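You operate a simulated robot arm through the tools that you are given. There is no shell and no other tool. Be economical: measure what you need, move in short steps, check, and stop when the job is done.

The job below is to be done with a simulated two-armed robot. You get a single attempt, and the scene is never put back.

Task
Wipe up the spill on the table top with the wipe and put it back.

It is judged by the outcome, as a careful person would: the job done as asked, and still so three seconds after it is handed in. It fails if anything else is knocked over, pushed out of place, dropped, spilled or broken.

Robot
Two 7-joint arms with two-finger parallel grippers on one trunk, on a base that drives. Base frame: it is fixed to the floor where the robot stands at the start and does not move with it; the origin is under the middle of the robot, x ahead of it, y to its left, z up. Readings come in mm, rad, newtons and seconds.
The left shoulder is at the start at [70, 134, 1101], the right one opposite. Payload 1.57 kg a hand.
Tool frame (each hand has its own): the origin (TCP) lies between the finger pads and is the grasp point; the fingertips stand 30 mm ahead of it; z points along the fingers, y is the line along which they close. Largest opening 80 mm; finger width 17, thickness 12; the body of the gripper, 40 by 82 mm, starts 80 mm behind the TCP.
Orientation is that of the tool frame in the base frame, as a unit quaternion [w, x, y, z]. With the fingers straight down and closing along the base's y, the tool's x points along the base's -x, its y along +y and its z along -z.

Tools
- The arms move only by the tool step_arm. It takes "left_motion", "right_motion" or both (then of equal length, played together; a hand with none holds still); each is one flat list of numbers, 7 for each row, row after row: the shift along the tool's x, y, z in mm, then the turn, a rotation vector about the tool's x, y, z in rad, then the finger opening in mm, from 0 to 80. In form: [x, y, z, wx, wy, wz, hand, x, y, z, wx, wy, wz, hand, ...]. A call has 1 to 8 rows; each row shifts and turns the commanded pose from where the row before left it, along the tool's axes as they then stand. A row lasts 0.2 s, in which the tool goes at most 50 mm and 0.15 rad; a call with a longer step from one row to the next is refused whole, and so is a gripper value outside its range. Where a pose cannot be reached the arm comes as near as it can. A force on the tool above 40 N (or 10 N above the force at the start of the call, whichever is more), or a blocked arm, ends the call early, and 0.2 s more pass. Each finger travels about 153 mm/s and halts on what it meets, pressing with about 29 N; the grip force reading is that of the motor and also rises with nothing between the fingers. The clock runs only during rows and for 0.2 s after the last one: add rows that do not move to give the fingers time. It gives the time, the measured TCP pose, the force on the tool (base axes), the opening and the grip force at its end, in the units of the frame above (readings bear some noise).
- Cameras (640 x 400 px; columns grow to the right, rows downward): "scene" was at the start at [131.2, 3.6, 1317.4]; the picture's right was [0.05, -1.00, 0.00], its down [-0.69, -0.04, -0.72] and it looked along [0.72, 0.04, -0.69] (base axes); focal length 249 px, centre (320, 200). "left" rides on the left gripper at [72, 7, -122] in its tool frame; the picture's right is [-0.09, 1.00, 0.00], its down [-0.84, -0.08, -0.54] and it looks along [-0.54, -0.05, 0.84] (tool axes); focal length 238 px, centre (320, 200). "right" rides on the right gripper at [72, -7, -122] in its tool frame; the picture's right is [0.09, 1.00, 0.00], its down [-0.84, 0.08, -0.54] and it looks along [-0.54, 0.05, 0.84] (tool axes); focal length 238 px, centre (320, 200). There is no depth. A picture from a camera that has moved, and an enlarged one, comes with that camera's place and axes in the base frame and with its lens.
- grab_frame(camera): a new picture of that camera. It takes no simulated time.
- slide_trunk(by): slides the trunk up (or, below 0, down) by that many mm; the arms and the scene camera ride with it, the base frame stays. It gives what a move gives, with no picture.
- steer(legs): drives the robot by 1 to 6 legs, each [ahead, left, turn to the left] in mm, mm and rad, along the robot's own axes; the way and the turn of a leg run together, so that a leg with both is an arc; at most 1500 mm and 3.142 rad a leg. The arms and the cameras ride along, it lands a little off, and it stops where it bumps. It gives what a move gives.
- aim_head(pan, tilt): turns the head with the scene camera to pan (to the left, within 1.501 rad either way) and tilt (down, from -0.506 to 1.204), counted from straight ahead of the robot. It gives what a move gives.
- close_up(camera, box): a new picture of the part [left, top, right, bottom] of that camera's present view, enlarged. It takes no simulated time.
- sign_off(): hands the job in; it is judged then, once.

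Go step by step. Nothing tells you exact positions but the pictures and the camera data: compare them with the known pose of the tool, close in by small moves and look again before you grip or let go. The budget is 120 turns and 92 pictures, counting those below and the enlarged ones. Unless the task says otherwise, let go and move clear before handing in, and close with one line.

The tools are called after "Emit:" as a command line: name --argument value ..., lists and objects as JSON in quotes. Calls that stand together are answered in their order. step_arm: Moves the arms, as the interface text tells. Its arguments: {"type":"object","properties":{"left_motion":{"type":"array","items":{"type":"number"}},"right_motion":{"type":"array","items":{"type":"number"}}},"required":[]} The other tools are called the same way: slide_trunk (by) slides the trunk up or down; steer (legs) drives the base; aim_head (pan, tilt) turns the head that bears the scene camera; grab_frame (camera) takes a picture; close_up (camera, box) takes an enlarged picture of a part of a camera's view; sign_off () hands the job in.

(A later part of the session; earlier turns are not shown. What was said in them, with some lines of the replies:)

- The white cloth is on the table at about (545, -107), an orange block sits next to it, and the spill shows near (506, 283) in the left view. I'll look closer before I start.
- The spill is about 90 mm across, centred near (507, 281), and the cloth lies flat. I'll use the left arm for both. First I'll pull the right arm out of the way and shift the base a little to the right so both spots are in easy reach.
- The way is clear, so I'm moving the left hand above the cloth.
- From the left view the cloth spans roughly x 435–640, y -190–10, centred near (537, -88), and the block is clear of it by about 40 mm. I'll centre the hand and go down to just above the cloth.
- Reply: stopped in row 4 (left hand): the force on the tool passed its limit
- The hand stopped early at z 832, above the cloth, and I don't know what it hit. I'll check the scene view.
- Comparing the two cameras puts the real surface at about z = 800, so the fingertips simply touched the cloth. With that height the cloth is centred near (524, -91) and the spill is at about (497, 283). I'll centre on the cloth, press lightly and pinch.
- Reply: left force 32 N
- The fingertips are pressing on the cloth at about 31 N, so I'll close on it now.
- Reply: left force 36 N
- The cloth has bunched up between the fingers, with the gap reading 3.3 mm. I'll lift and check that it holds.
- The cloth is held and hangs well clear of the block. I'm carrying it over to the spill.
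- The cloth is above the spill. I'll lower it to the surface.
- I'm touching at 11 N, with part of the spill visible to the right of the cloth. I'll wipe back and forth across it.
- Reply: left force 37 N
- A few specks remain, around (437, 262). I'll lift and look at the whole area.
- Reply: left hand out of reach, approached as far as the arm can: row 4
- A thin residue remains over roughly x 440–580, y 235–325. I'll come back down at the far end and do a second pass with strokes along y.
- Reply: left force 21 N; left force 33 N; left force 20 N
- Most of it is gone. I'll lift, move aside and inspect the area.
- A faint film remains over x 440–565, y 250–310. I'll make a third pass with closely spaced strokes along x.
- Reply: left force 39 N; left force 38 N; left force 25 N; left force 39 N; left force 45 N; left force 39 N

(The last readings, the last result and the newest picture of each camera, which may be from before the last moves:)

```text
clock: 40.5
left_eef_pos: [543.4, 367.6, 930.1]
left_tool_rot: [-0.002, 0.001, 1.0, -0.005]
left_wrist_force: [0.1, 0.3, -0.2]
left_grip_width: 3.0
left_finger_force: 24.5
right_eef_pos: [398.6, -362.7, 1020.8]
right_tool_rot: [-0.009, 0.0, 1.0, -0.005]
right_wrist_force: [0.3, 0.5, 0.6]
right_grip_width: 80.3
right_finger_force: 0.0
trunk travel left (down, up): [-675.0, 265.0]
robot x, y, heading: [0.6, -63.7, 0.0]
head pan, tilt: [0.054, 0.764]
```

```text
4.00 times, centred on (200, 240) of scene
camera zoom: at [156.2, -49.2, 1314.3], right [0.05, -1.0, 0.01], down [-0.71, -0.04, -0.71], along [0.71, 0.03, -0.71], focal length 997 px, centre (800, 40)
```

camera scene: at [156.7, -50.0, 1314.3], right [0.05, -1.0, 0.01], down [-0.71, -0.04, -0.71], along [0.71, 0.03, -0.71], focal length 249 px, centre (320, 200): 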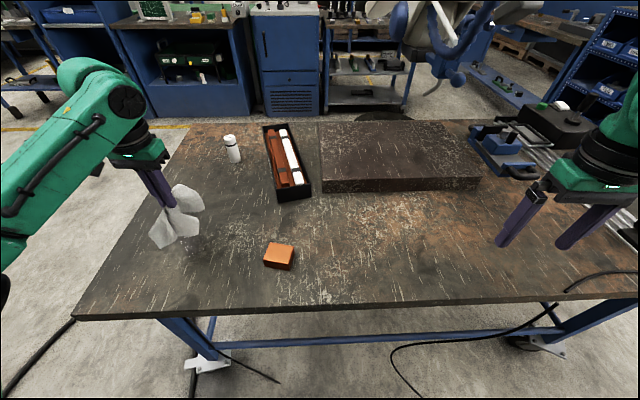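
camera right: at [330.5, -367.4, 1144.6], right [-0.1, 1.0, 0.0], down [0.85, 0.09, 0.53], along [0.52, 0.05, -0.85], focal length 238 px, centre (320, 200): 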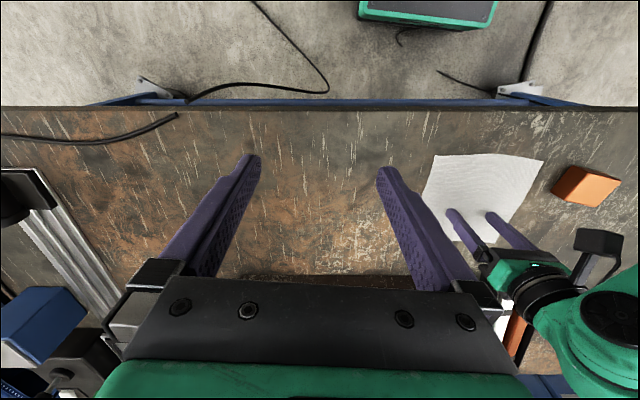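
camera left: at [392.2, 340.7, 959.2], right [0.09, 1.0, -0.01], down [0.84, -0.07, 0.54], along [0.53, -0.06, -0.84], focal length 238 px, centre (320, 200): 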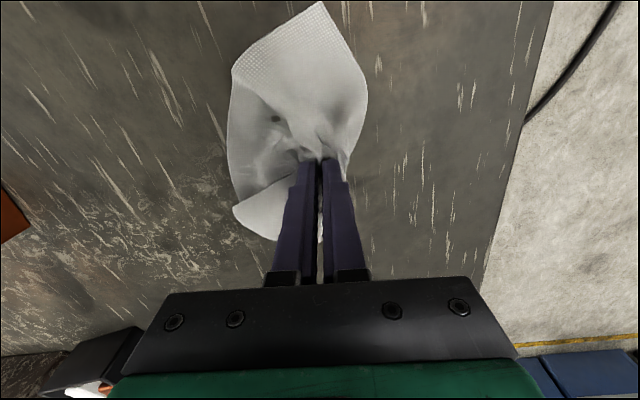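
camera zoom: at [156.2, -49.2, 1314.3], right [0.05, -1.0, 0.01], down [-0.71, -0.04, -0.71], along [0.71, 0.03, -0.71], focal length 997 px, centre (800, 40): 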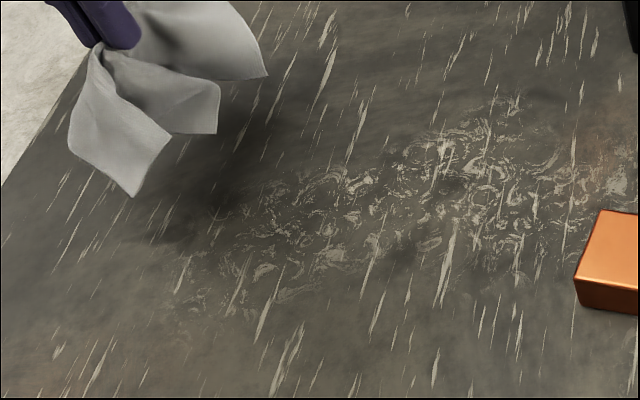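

Only a few specks are left, around (571, 287), (474, 237) and (462, 280). I'll do one last pass with strokes along y, slightly wider.

Emit:
step_arm --left_motion '[-20, -25, 20, 0, 0, 0, 0, -18, -20, 30, 0, 0, 0, 0, 0, 0, 35, 0, 0, 0, 0, 0, 0, 10, 0, 0, 0, 0, 0, 0, 2, 0, 0, 0, 0]'

Emit:
step_arm --left_motion '[0, -26, 0, 0, 0, 0, 0, 0, -26, 0, 0, 0, 0, 0, 0, -26, 0, 0, 0, 0, 0, 0, -26, 0, 0, 0, 0, 0, 16, 0, 0, 0, 0, 0, 0, 0, 26, 0, 0, 0, 0, 0, 0, 26, 0, 0, 0, 0, 0, 0, 26, 0, 0, 0, 0, 0]'

Emit:
step_arm --left_motion '[0, 26, 0, 0, 0, 0, 0, 16, 0, 0, 0, 0, 0, 0, 0, -26, 0, 0, 0, 0, 0, 0, -26, 0, 0, 0, 0, 0, 0, -26, 0, 0, 0, 0, 0, 0, -26, 0, 0, 0, 0, 0, 16, 0, 0, 0, 0, 0, 0, 0, 26, 0, 0, 0, 0, 0]'

Emit:
step_arm --left_motion '[0, 26, 0, 0, 0, 0, 0, 0, 26, 0, 0, 0, 0, 0, 0, 26, 0, 0, 0, 0, 0, 16, 0, 0, 0, 0, 0, 0, 0, -26, 0, 0, 0, 0, 0, 0, -26, 0, 0, 0, 0, 0, 0, -26, 0, 0, 0, 0, 0, 0, -26, 0, 0, 0, 0, 0]'

Emit:
step_arm --left_motion '[16, 0, 0, 0, 0, 0, 0, 0, 26, 0, 0, 0, 0, 0, 0, 26, 0, 0, 0, 0, 0, 0, 26, 0, 0, 0, 0, 0, 0, 26, 0, 0, 0, 0, 0, 16, 0, 0, 0, 0, 0, 0, 0, -26, 0, 0, 0, 0, 0, 0, -26, 0, 0, 0, 0, 0]'

Emit:
step_arm --left_motion '[0, -26, 0, 0, 0, 0, 0, 0, -26, 0, 0, 0, 0, 0, 16, 0, 0, 0, 0, 0, 0, 0, 26, 0, 0, 0, 0, 0, 0, 26, 0, 0, 0, 0, 0, 0, 26, 0, 0, 0, 0, 0, 0, 26, 0, 0, 0, 0, 0, 16, 0, 0, 0, 0, 0, 0]'

Emit:
step_arm --left_motion '[0, -26, 0, 0, 0, 0, 0, 0, -26, 0, 0, 0, 0, 0, 0, -26, 0, 0, 0, 0, 0, 0, -26, 0, 0, 0, 0, 0, 0, 0, -40, 0, 0, 0, 0, -20, 45, -5, 0, 0, 0, 0, -25, 40, -15, 0, 0, 0, 0, -30, 40, -30, 0, 0, 0, 0]'

Emit:
close_up --camera "left" --box '[60, 0, 380, 200]'

Emit:
grab_frame --camera "scene"

```text
clock: 41.7
left_eef_pos: [580.7, 321.2, 834.1]
left_tool_rot: [-0.001, 0.001, 1.0, -0.004]
left_wrist_force: [-3.6, -2.0, 13.8]
left_grip_width: 3.0
left_finger_force: 24.3
right_eef_pos: [398.2, -363.0, 1021.8]
right_tool_rot: [-0.009, -0.001, 1.0, -0.004]
right_wrist_force: [-0.4, 0.6, -0.3]
right_grip_width: 80.1
right_finger_force: 0.0
trunk travel left (down, up): [-675.0, 265.0]
robot x, y, heading: [-0.8, -61.8, 0.004]
head pan, tilt: [0.054, 0.764]
```

```text
clock: 43.5
left_eef_pos: [564.3, 294.0, 834.9]
left_tool_rot: [-0.002, 0.001, 1.0, -0.005]
left_wrist_force: [-1.2, -2.8, 7.0]
left_grip_width: 3.1
left_finger_force: 23.6
right_eef_pos: [399.3, -362.3, 1021.0]
right_tool_rot: [-0.009, -0.001, 1.0, -0.005]
right_wrist_force: [-0.1, -0.5, 0.9]
right_grip_width: 80.0
right_finger_force: 0.2
trunk travel left (down, up): [-675.0, 265.0]
robot x, y, heading: [2.6, -64.6, 0.006]
head pan, tilt: [0.054, 0.764]
```

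```text
clock: 45.3
left_eef_pos: [533.3, 242.3, 835.5]
left_tool_rot: [-0.002, 0.002, 1.0, -0.004]
left_wrist_force: [-0.9, -0.8, 2.4]
left_grip_width: 3.2
left_finger_force: 24.6
right_eef_pos: [399.9, -362.0, 1020.7]
right_tool_rot: [-0.009, 0.0, 1.0, -0.004]
right_wrist_force: [-0.4, 0.0, 0.3]
right_grip_width: 79.9
right_finger_force: 0.0
trunk travel left (down, up): [-675.0, 265.0]
robot x, y, heading: [2.3, -60.0, 0.001]
head pan, tilt: [0.054, 0.764]
```

```text
clock: 47.1
left_eef_pos: [514.5, 219.5, 835.3]
left_tool_rot: [-0.002, 0.0, 1.0, -0.004]
left_wrist_force: [0.2, 0.8, 3.0]
left_grip_width: 3.2
left_finger_force: 23.9
right_eef_pos: [399.2, -362.9, 1021.3]
right_tool_rot: [-0.01, 0.0, 1.0, -0.004]
right_wrist_force: [-0.1, 0.3, -0.3]
right_grip_width: 80.1
right_finger_force: 0.1
trunk travel left (down, up): [-675.0, 265.0]
robot x, y, heading: [0.1, -64.8, 0.003]
head pan, tilt: [0.054, 0.764]
```

```text
clock: 48.9
left_eef_pos: [483.8, 270.7, 835.7]
left_tool_rot: [-0.003, 0.0, 1.0, -0.004]
left_wrist_force: [-0.2, 1.6, 6.5]
left_grip_width: 3.3
left_finger_force: 24.2
right_eef_pos: [399.8, -362.9, 1020.6]
right_tool_rot: [-0.01, -0.003, 1.0, -0.004]
right_wrist_force: [0.2, 0.1, -0.5]
right_grip_width: 80.2
right_finger_force: 0.0
trunk travel left (down, up): [-675.0, 265.0]
robot x, y, heading: [1.7, -61.3, 0.004]
head pan, tilt: [0.054, 0.764]
```

```text
clock: 50.7
left_eef_pos: [450.1, 321.8, 834.9]
left_tool_rot: [-0.002, 0.001, 1.0, -0.003]
left_wrist_force: [1.9, 1.2, 7.8]
left_grip_width: 3.3
left_finger_force: 24.3
right_eef_pos: [399.2, -363.3, 1021.9]
right_tool_rot: [-0.009, -0.001, 1.0, -0.005]
right_wrist_force: [0.1, -0.2, 0.0]
right_grip_width: 79.9
right_finger_force: 0.0
trunk travel left (down, up): [-675.0, 265.0]
robot x, y, heading: [-2.3, -65.8, 0.004]
head pan, tilt: [0.054, 0.764]
```

```text
refused: row 8 steps farther than a row can; nothing moved
```

```text
2.00 times, centred on (220, 100) of left
camera zoom: at [380.1, 329.3, 959.0], right [0.09, 1.0, -0.01], down [0.84, -0.07, 0.54], along [0.54, -0.06, -0.84], focal length 477 px, centre (520, 400)
```

zoom: 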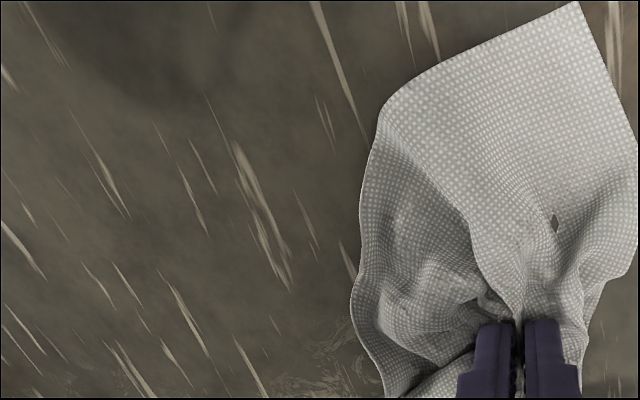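

```text
62 pictures are left
camera scene: at [156.1, -49.0, 1314.4], right [0.05, -1.0, 0.01], down [-0.71, -0.04, -0.71], along [0.71, 0.03, -0.71], focal length 249 px, centre (320, 200)
```

scene: 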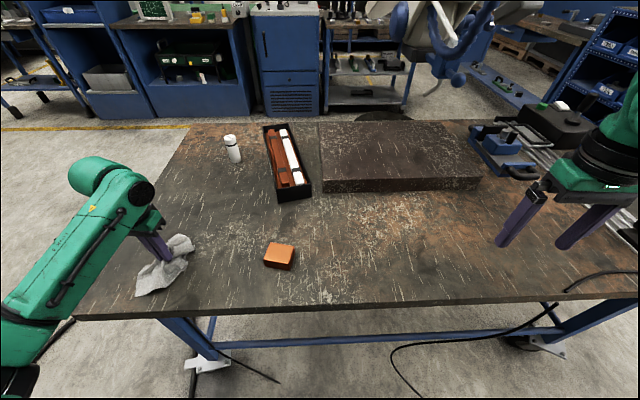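

The last call was refused for one step that was too long. I'll finish the stroke with a bit more pressure, then lift and inspect.

Emit:
step_arm --left_motion '[0, -26, 1, 0, 0, 0, 0, 0, -26, 0, 0, 0, 0, 0, 0, -26, 0, 0, 0, 0, 0, 0, -26, 0, 0, 0, 0, 0, 0, 0, -40, 0, 0, 0, 0, -20, 40, -5, 0, 0, 0, 0, -25, 40, -10, 0, 0, 0, 0, -20, 35, -25, 0, 0, 0, 0]'

Emit:
step_arm --left_motion '[-40, 15, -20, 0, 0, 0, 0, 0, 10, 0, 0, 0, 0, 0]'

Emit:
close_up --camera "left" --box '[100, 0, 340, 150]'

Emit:
close_up --camera "scene" --box '[120, 190, 280, 290]'

```text
clock: 52.5
left_eef_pos: [517.8, 331.4, 913.8]
left_tool_rot: [-0.003, 0.002, 1.0, -0.004]
left_wrist_force: [0.1, 0.5, 0.4]
left_grip_width: 3.3
left_finger_force: 24.0
right_eef_pos: [398.8, -362.7, 1021.0]
right_tool_rot: [-0.01, -0.002, 1.0, -0.005]
right_wrist_force: [0.0, -1.0, -0.3]
right_grip_width: 80.1
right_finger_force: 0.1
trunk travel left (down, up): [-675.0, 265.0]
robot x, y, heading: [-0.9, -61.5, 0.005]
head pan, tilt: [0.054, 0.764]
```

```text
clock: 53.1
left_eef_pos: [558.4, 358.2, 934.8]
left_tool_rot: [-0.002, 0.002, 1.0, -0.004]
left_wrist_force: [-0.7, -0.1, -1.2]
left_grip_width: 3.2
left_finger_force: 24.1
right_eef_pos: [399.2, -362.4, 1021.4]
right_tool_rot: [-0.009, -0.001, 1.0, -0.005]
right_wrist_force: [-0.3, -1.0, -0.3]
right_grip_width: 79.9
right_finger_force: 0.2
trunk travel left (down, up): [-675.0, 265.0]
robot x, y, heading: [1.6, -64.7, 0.001]
head pan, tilt: [0.054, 0.764]
```

```text
2.67 times, centred on (220, 75) of left
camera zoom: at [487.4, 365.3, 1058.5], right [0.1, 1.0, -0.01], down [0.84, -0.08, 0.54], along [0.54, -0.06, -0.84], focal length 636 px, centre (587, 533)
```

zoom: 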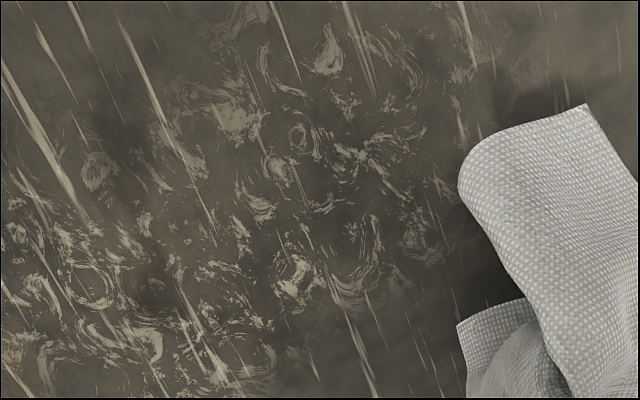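

```text
4.00 times, centred on (200, 240) of scene
camera zoom: at [156.1, -49.0, 1314.4], right [0.05, -1.0, 0.01], down [-0.71, -0.04, -0.71], along [0.71, 0.03, -0.71], focal length 997 px, centre (800, 40)
```

zoom: 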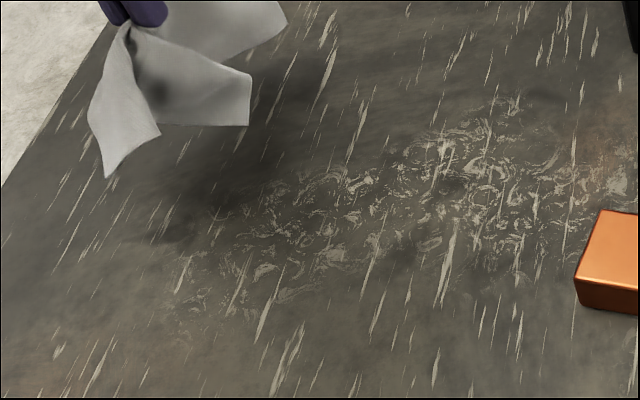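

The table looks clean now. I'll carry the cloth back to where it was, near (525, -91), passing high over the block.

Emit:
step_arm --left_motion '[0, 0, -40, 0, 0, 0, 0, 4, -45, 0, 0, 0, 0, 0, 4, -45, 0, 0, 0, 0, 0, 4, -45, 0, 0, 0, 0, 0, 4, -45, 0, 0, 0, 0, 0, 4, -45, 0, 0, 0, 0, 0, 4, -45, 0, 0, 0, 0, 0, 4, -45, 0, 0, 0, 0, 0]'

Emit:
step_arm --left_motion '[2, -45, 0, 0, 0, 0, 0, 2, -45, 0, 0, 0, 0, 0, 0, -44, 0, 0, 0, 0, 0, 0, 0, 0, 0, 0, 0, 0]'

Emit:
grab_frame --camera "left"

Emit:
grab_frame --camera "scene"

```text
clock: 54.9
left_eef_pos: [530.5, 44.1, 973.7]
left_tool_rot: [-0.002, 0.0, 1.0, -0.005]
left_wrist_force: [-0.2, 0.6, -0.2]
left_grip_width: 3.0
left_finger_force: 24.1
right_eef_pos: [398.4, -363.2, 1020.8]
right_tool_rot: [-0.009, -0.001, 1.0, -0.004]
right_wrist_force: [-0.8, 0.8, 0.0]
right_grip_width: 80.2
right_finger_force: 0.1
trunk travel left (down, up): [-675.0, 265.0]
robot x, y, heading: [2.9, -62.8, 0.003]
head pan, tilt: [0.054, 0.764]
```

```text
clock: 55.9
left_eef_pos: [524.8, -89.7, 974.2]
left_tool_rot: [-0.002, 0.001, 1.0, -0.005]
left_wrist_force: [-0.2, -0.5, 0.1]
left_grip_width: 3.2
left_finger_force: 23.9
right_eef_pos: [399.1, -362.2, 1020.6]
right_tool_rot: [-0.01, -0.001, 1.0, -0.004]
right_wrist_force: [0.1, 0.4, 0.3]
right_grip_width: 80.2
right_finger_force: 0.0
trunk travel left (down, up): [-675.0, 265.0]
robot x, y, heading: [0.3, -62.9, 0.0]
head pan, tilt: [0.054, 0.764]
```

```text
59 pictures are left
camera left: at [454.2, -82.5, 1098.6], right [0.09, 1.0, -0.01], down [0.84, -0.07, 0.54], along [0.54, -0.06, -0.84], focal length 238 px, centre (320, 200)
```

left: 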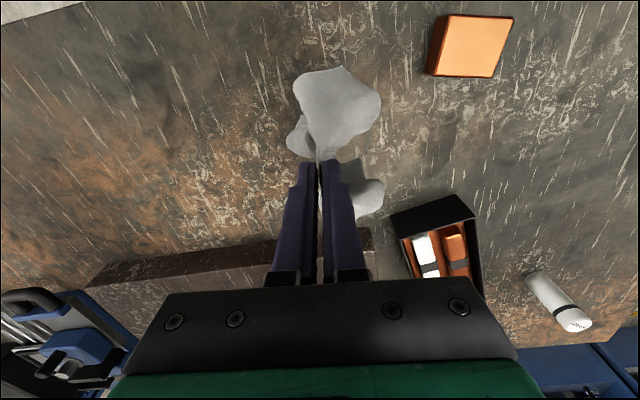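

```text
58 pictures are left
camera scene: at [156.1, -48.9, 1314.4], right [0.05, -1.0, 0.01], down [-0.71, -0.04, -0.71], along [0.71, 0.03, -0.71], focal length 249 px, centre (320, 200)
```

scene: 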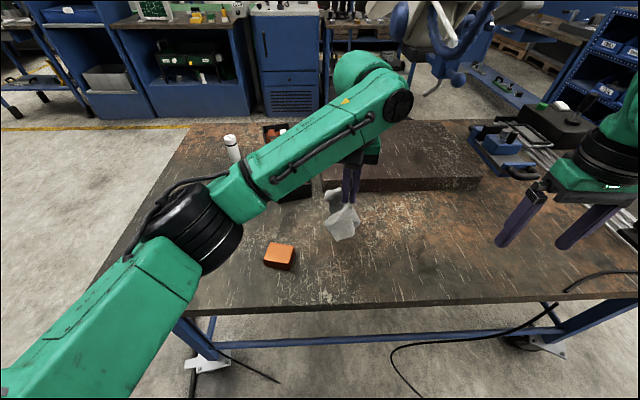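

It's over its original spot. I'll lower it, then open the fingers with light contact so the cloth spreads out again.

Emit:
step_arm --left_motion '[0, 0, 40, 0, 0, 0, 0, 0, 0, 40, 0, 0, 0, 0, 0, 0, 35, 0, 0, 0, 0, 0, 0, 18, 0, 0, 0, 0, 0, 0, 8, 0, 0, 0, 0]'

Emit:
step_arm --left_motion '[0, 0, 0, 0, 0, 0, 15, 0, 0, 0, 0, 0, 0, 30, 0, 0, 0, 0, 0, 0, 45, 0, 0, 0, 0, 0, 0, 60, 0, 0, 0, 0, 0, 0, 60]'

Emit:
grab_frame --camera "left"

```text
clock: 57.1
left_eef_pos: [525.0, -90.8, 836.2]
left_tool_rot: [-0.001, 0.001, 1.0, -0.004]
left_wrist_force: [0.6, 1.0, 7.4]
left_grip_width: 3.0
left_finger_force: 24.6
right_eef_pos: [399.3, -363.6, 1021.6]
right_tool_rot: [-0.009, -0.002, 1.0, -0.005]
right_wrist_force: [0.0, 0.3, -0.2]
right_grip_width: 79.9
right_finger_force: 0.1
trunk travel left (down, up): [-675.0, 265.0]
robot x, y, heading: [-2.0, -60.5, -0.001]
head pan, tilt: [0.054, 0.764]
```

```text
clock: 58.3
left_eef_pos: [523.7, -90.3, 835.8]
left_tool_rot: [-0.002, 0.001, 1.0, -0.004]
left_wrist_force: [-0.6, -0.5, 0.5]
left_grip_width: 59.8
left_finger_force: 0.1
right_eef_pos: [399.7, -363.3, 1020.8]
right_tool_rot: [-0.009, -0.001, 1.0, -0.004]
right_wrist_force: [0.2, 1.0, -0.8]
right_grip_width: 79.7
right_finger_force: 0.0
trunk travel left (down, up): [-675.0, 265.0]
robot x, y, heading: [2.8, -63.0, 0.002]
head pan, tilt: [0.054, 0.764]
```

```text
57 pictures are left
camera left: at [453.4, -83.2, 959.5], right [0.09, 1.0, -0.01], down [0.84, -0.07, 0.54], along [0.54, -0.06, -0.84], focal length 238 px, centre (320, 200)
```

left: 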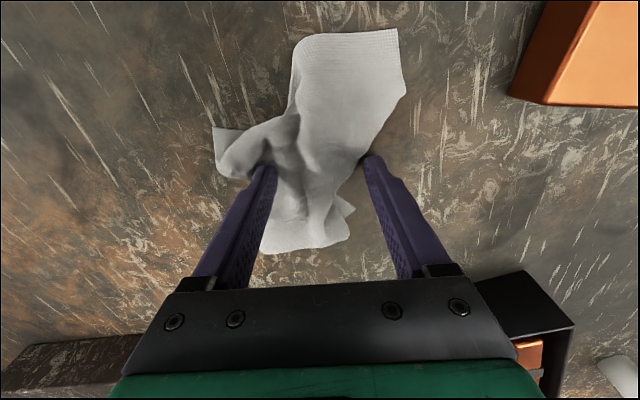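

The cloth is released on its original spot. I'll raise the hand straight up and check that nothing clings.

Emit:
step_arm --left_motion '[0, 0, -15, 0, 0, 0, 70, 0, 0, -25, 0, 0, 0, 75, 0, 0, -40, 0, 0, 0, 80, 0, 0, -40, 0, 0, 0, 80, 0, 0, -40, 0, 0, 0, 80]'

Emit:
grab_frame --camera "left"

Emit:
grab_frame --camera "scene"

```text
clock: 59.5
left_eef_pos: [525.8, -88.0, 994.0]
left_tool_rot: [-0.003, 0.001, 1.0, -0.004]
left_wrist_force: [-0.3, -0.9, 0.4]
left_grip_width: 80.2
left_finger_force: 0.1
right_eef_pos: [398.1, -362.5, 1021.3]
right_tool_rot: [-0.01, -0.001, 1.0, -0.004]
right_wrist_force: [0.4, -0.4, -0.1]
right_grip_width: 80.1
right_finger_force: 0.1
trunk travel left (down, up): [-675.0, 265.0]
robot x, y, heading: [1.5, -63.2, 0.002]
head pan, tilt: [0.054, 0.764]
```

```text
56 pictures are left
camera left: at [455.1, -81.4, 1118.6], right [0.09, 1.0, -0.01], down [0.84, -0.07, 0.54], along [0.54, -0.06, -0.84], focal length 238 px, centre (320, 200)
```

left: 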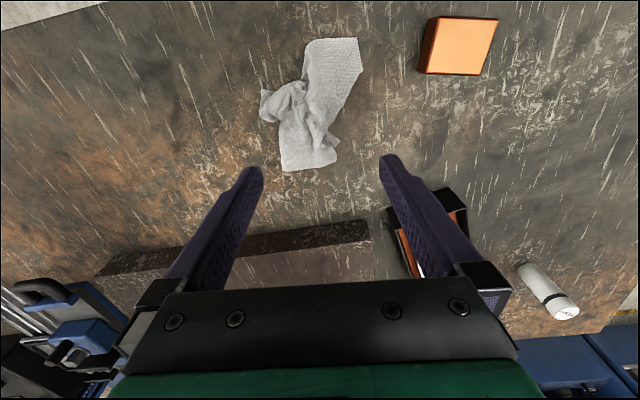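

```text
55 pictures are left
camera scene: at [156.0, -48.9, 1314.3], right [0.05, -1.0, 0.01], down [-0.71, -0.04, -0.71], along [0.71, 0.03, -0.71], focal length 249 px, centre (320, 200)
```

scene: 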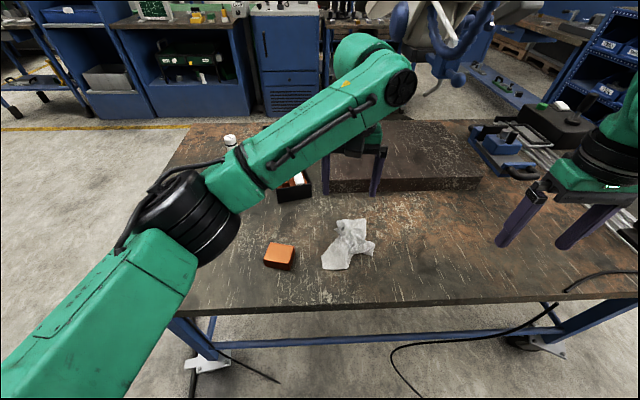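

The cloth is back within its original footprint, a bit crumpled. I'll move the left arm away and take one last look at the table.

Emit:
step_arm --left_motion '[2, 30, -30, 0, 0, 0, 80, 4, 45, -15, 0, 0, 0, 80, 4, 45, -12, 0, 0, 0, 80, 4, 45, -12, 0, 0, 0, 80, 4, 45, -12, 0, 0, 0, 80, 4, 45, -12, 0, 0, 0, 80, 4, 45, 0, 0, 0, 0, 80, 4, 45, 0, 0, 0, 0, 80]'

Emit:
close_up --camera "left" --box '[220, 20, 420, 145]'

Emit:
grab_frame --camera "scene"

```text
clock: 61.3
left_eef_pos: [497.4, 255.6, 1085.9]
left_tool_rot: [-0.002, 0.001, 1.0, -0.005]
left_wrist_force: [-0.4, 0.3, 0.5]
left_grip_width: 80.1
left_finger_force: 0.0
right_eef_pos: [398.5, -362.3, 1020.6]
right_tool_rot: [-0.009, 0.0, 1.0, -0.005]
right_wrist_force: [-0.4, -1.0, -0.8]
right_grip_width: 79.8
right_finger_force: 0.0
trunk travel left (down, up): [-675.0, 265.0]
robot x, y, heading: [1.7, -62.0, 0.005]
head pan, tilt: [0.054, 0.764]
```

```text
3.20 times, centred on (320, 82) of left
camera zoom: at [425.8, 263.1, 1210.3], right [0.09, 1.0, -0.01], down [0.84, -0.07, 0.54], along [0.54, -0.06, -0.84], focal length 763 px, centre (320, 576)
```

zoom: 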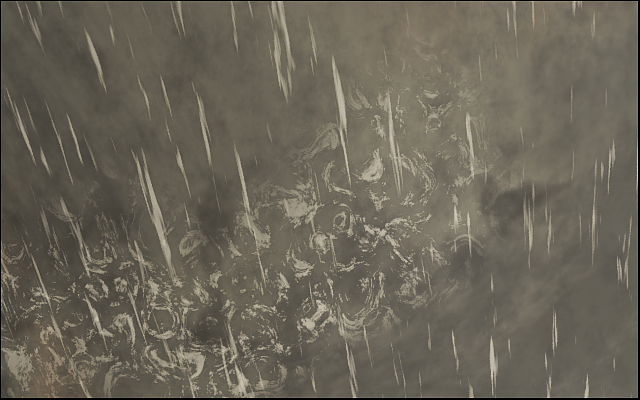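

```text
53 pictures are left
camera scene: at [156.1, -48.9, 1314.3], right [0.05, -1.0, 0.01], down [-0.71, -0.04, -0.71], along [0.71, 0.03, -0.71], focal length 249 px, centre (320, 200)
```

scene: 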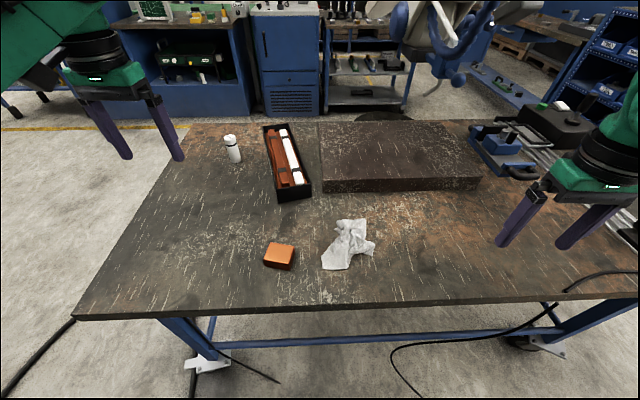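

The spill is gone, the cloth is back where it was, nothing else has moved, and both hands are clear, so I'm handing in.

Emit:
sign_off

```text
The job is handed in.
```

I wiped up the spill and put the wipe back on its original spot, a bit crumpled rather than flat; nothing else on the table was moved.
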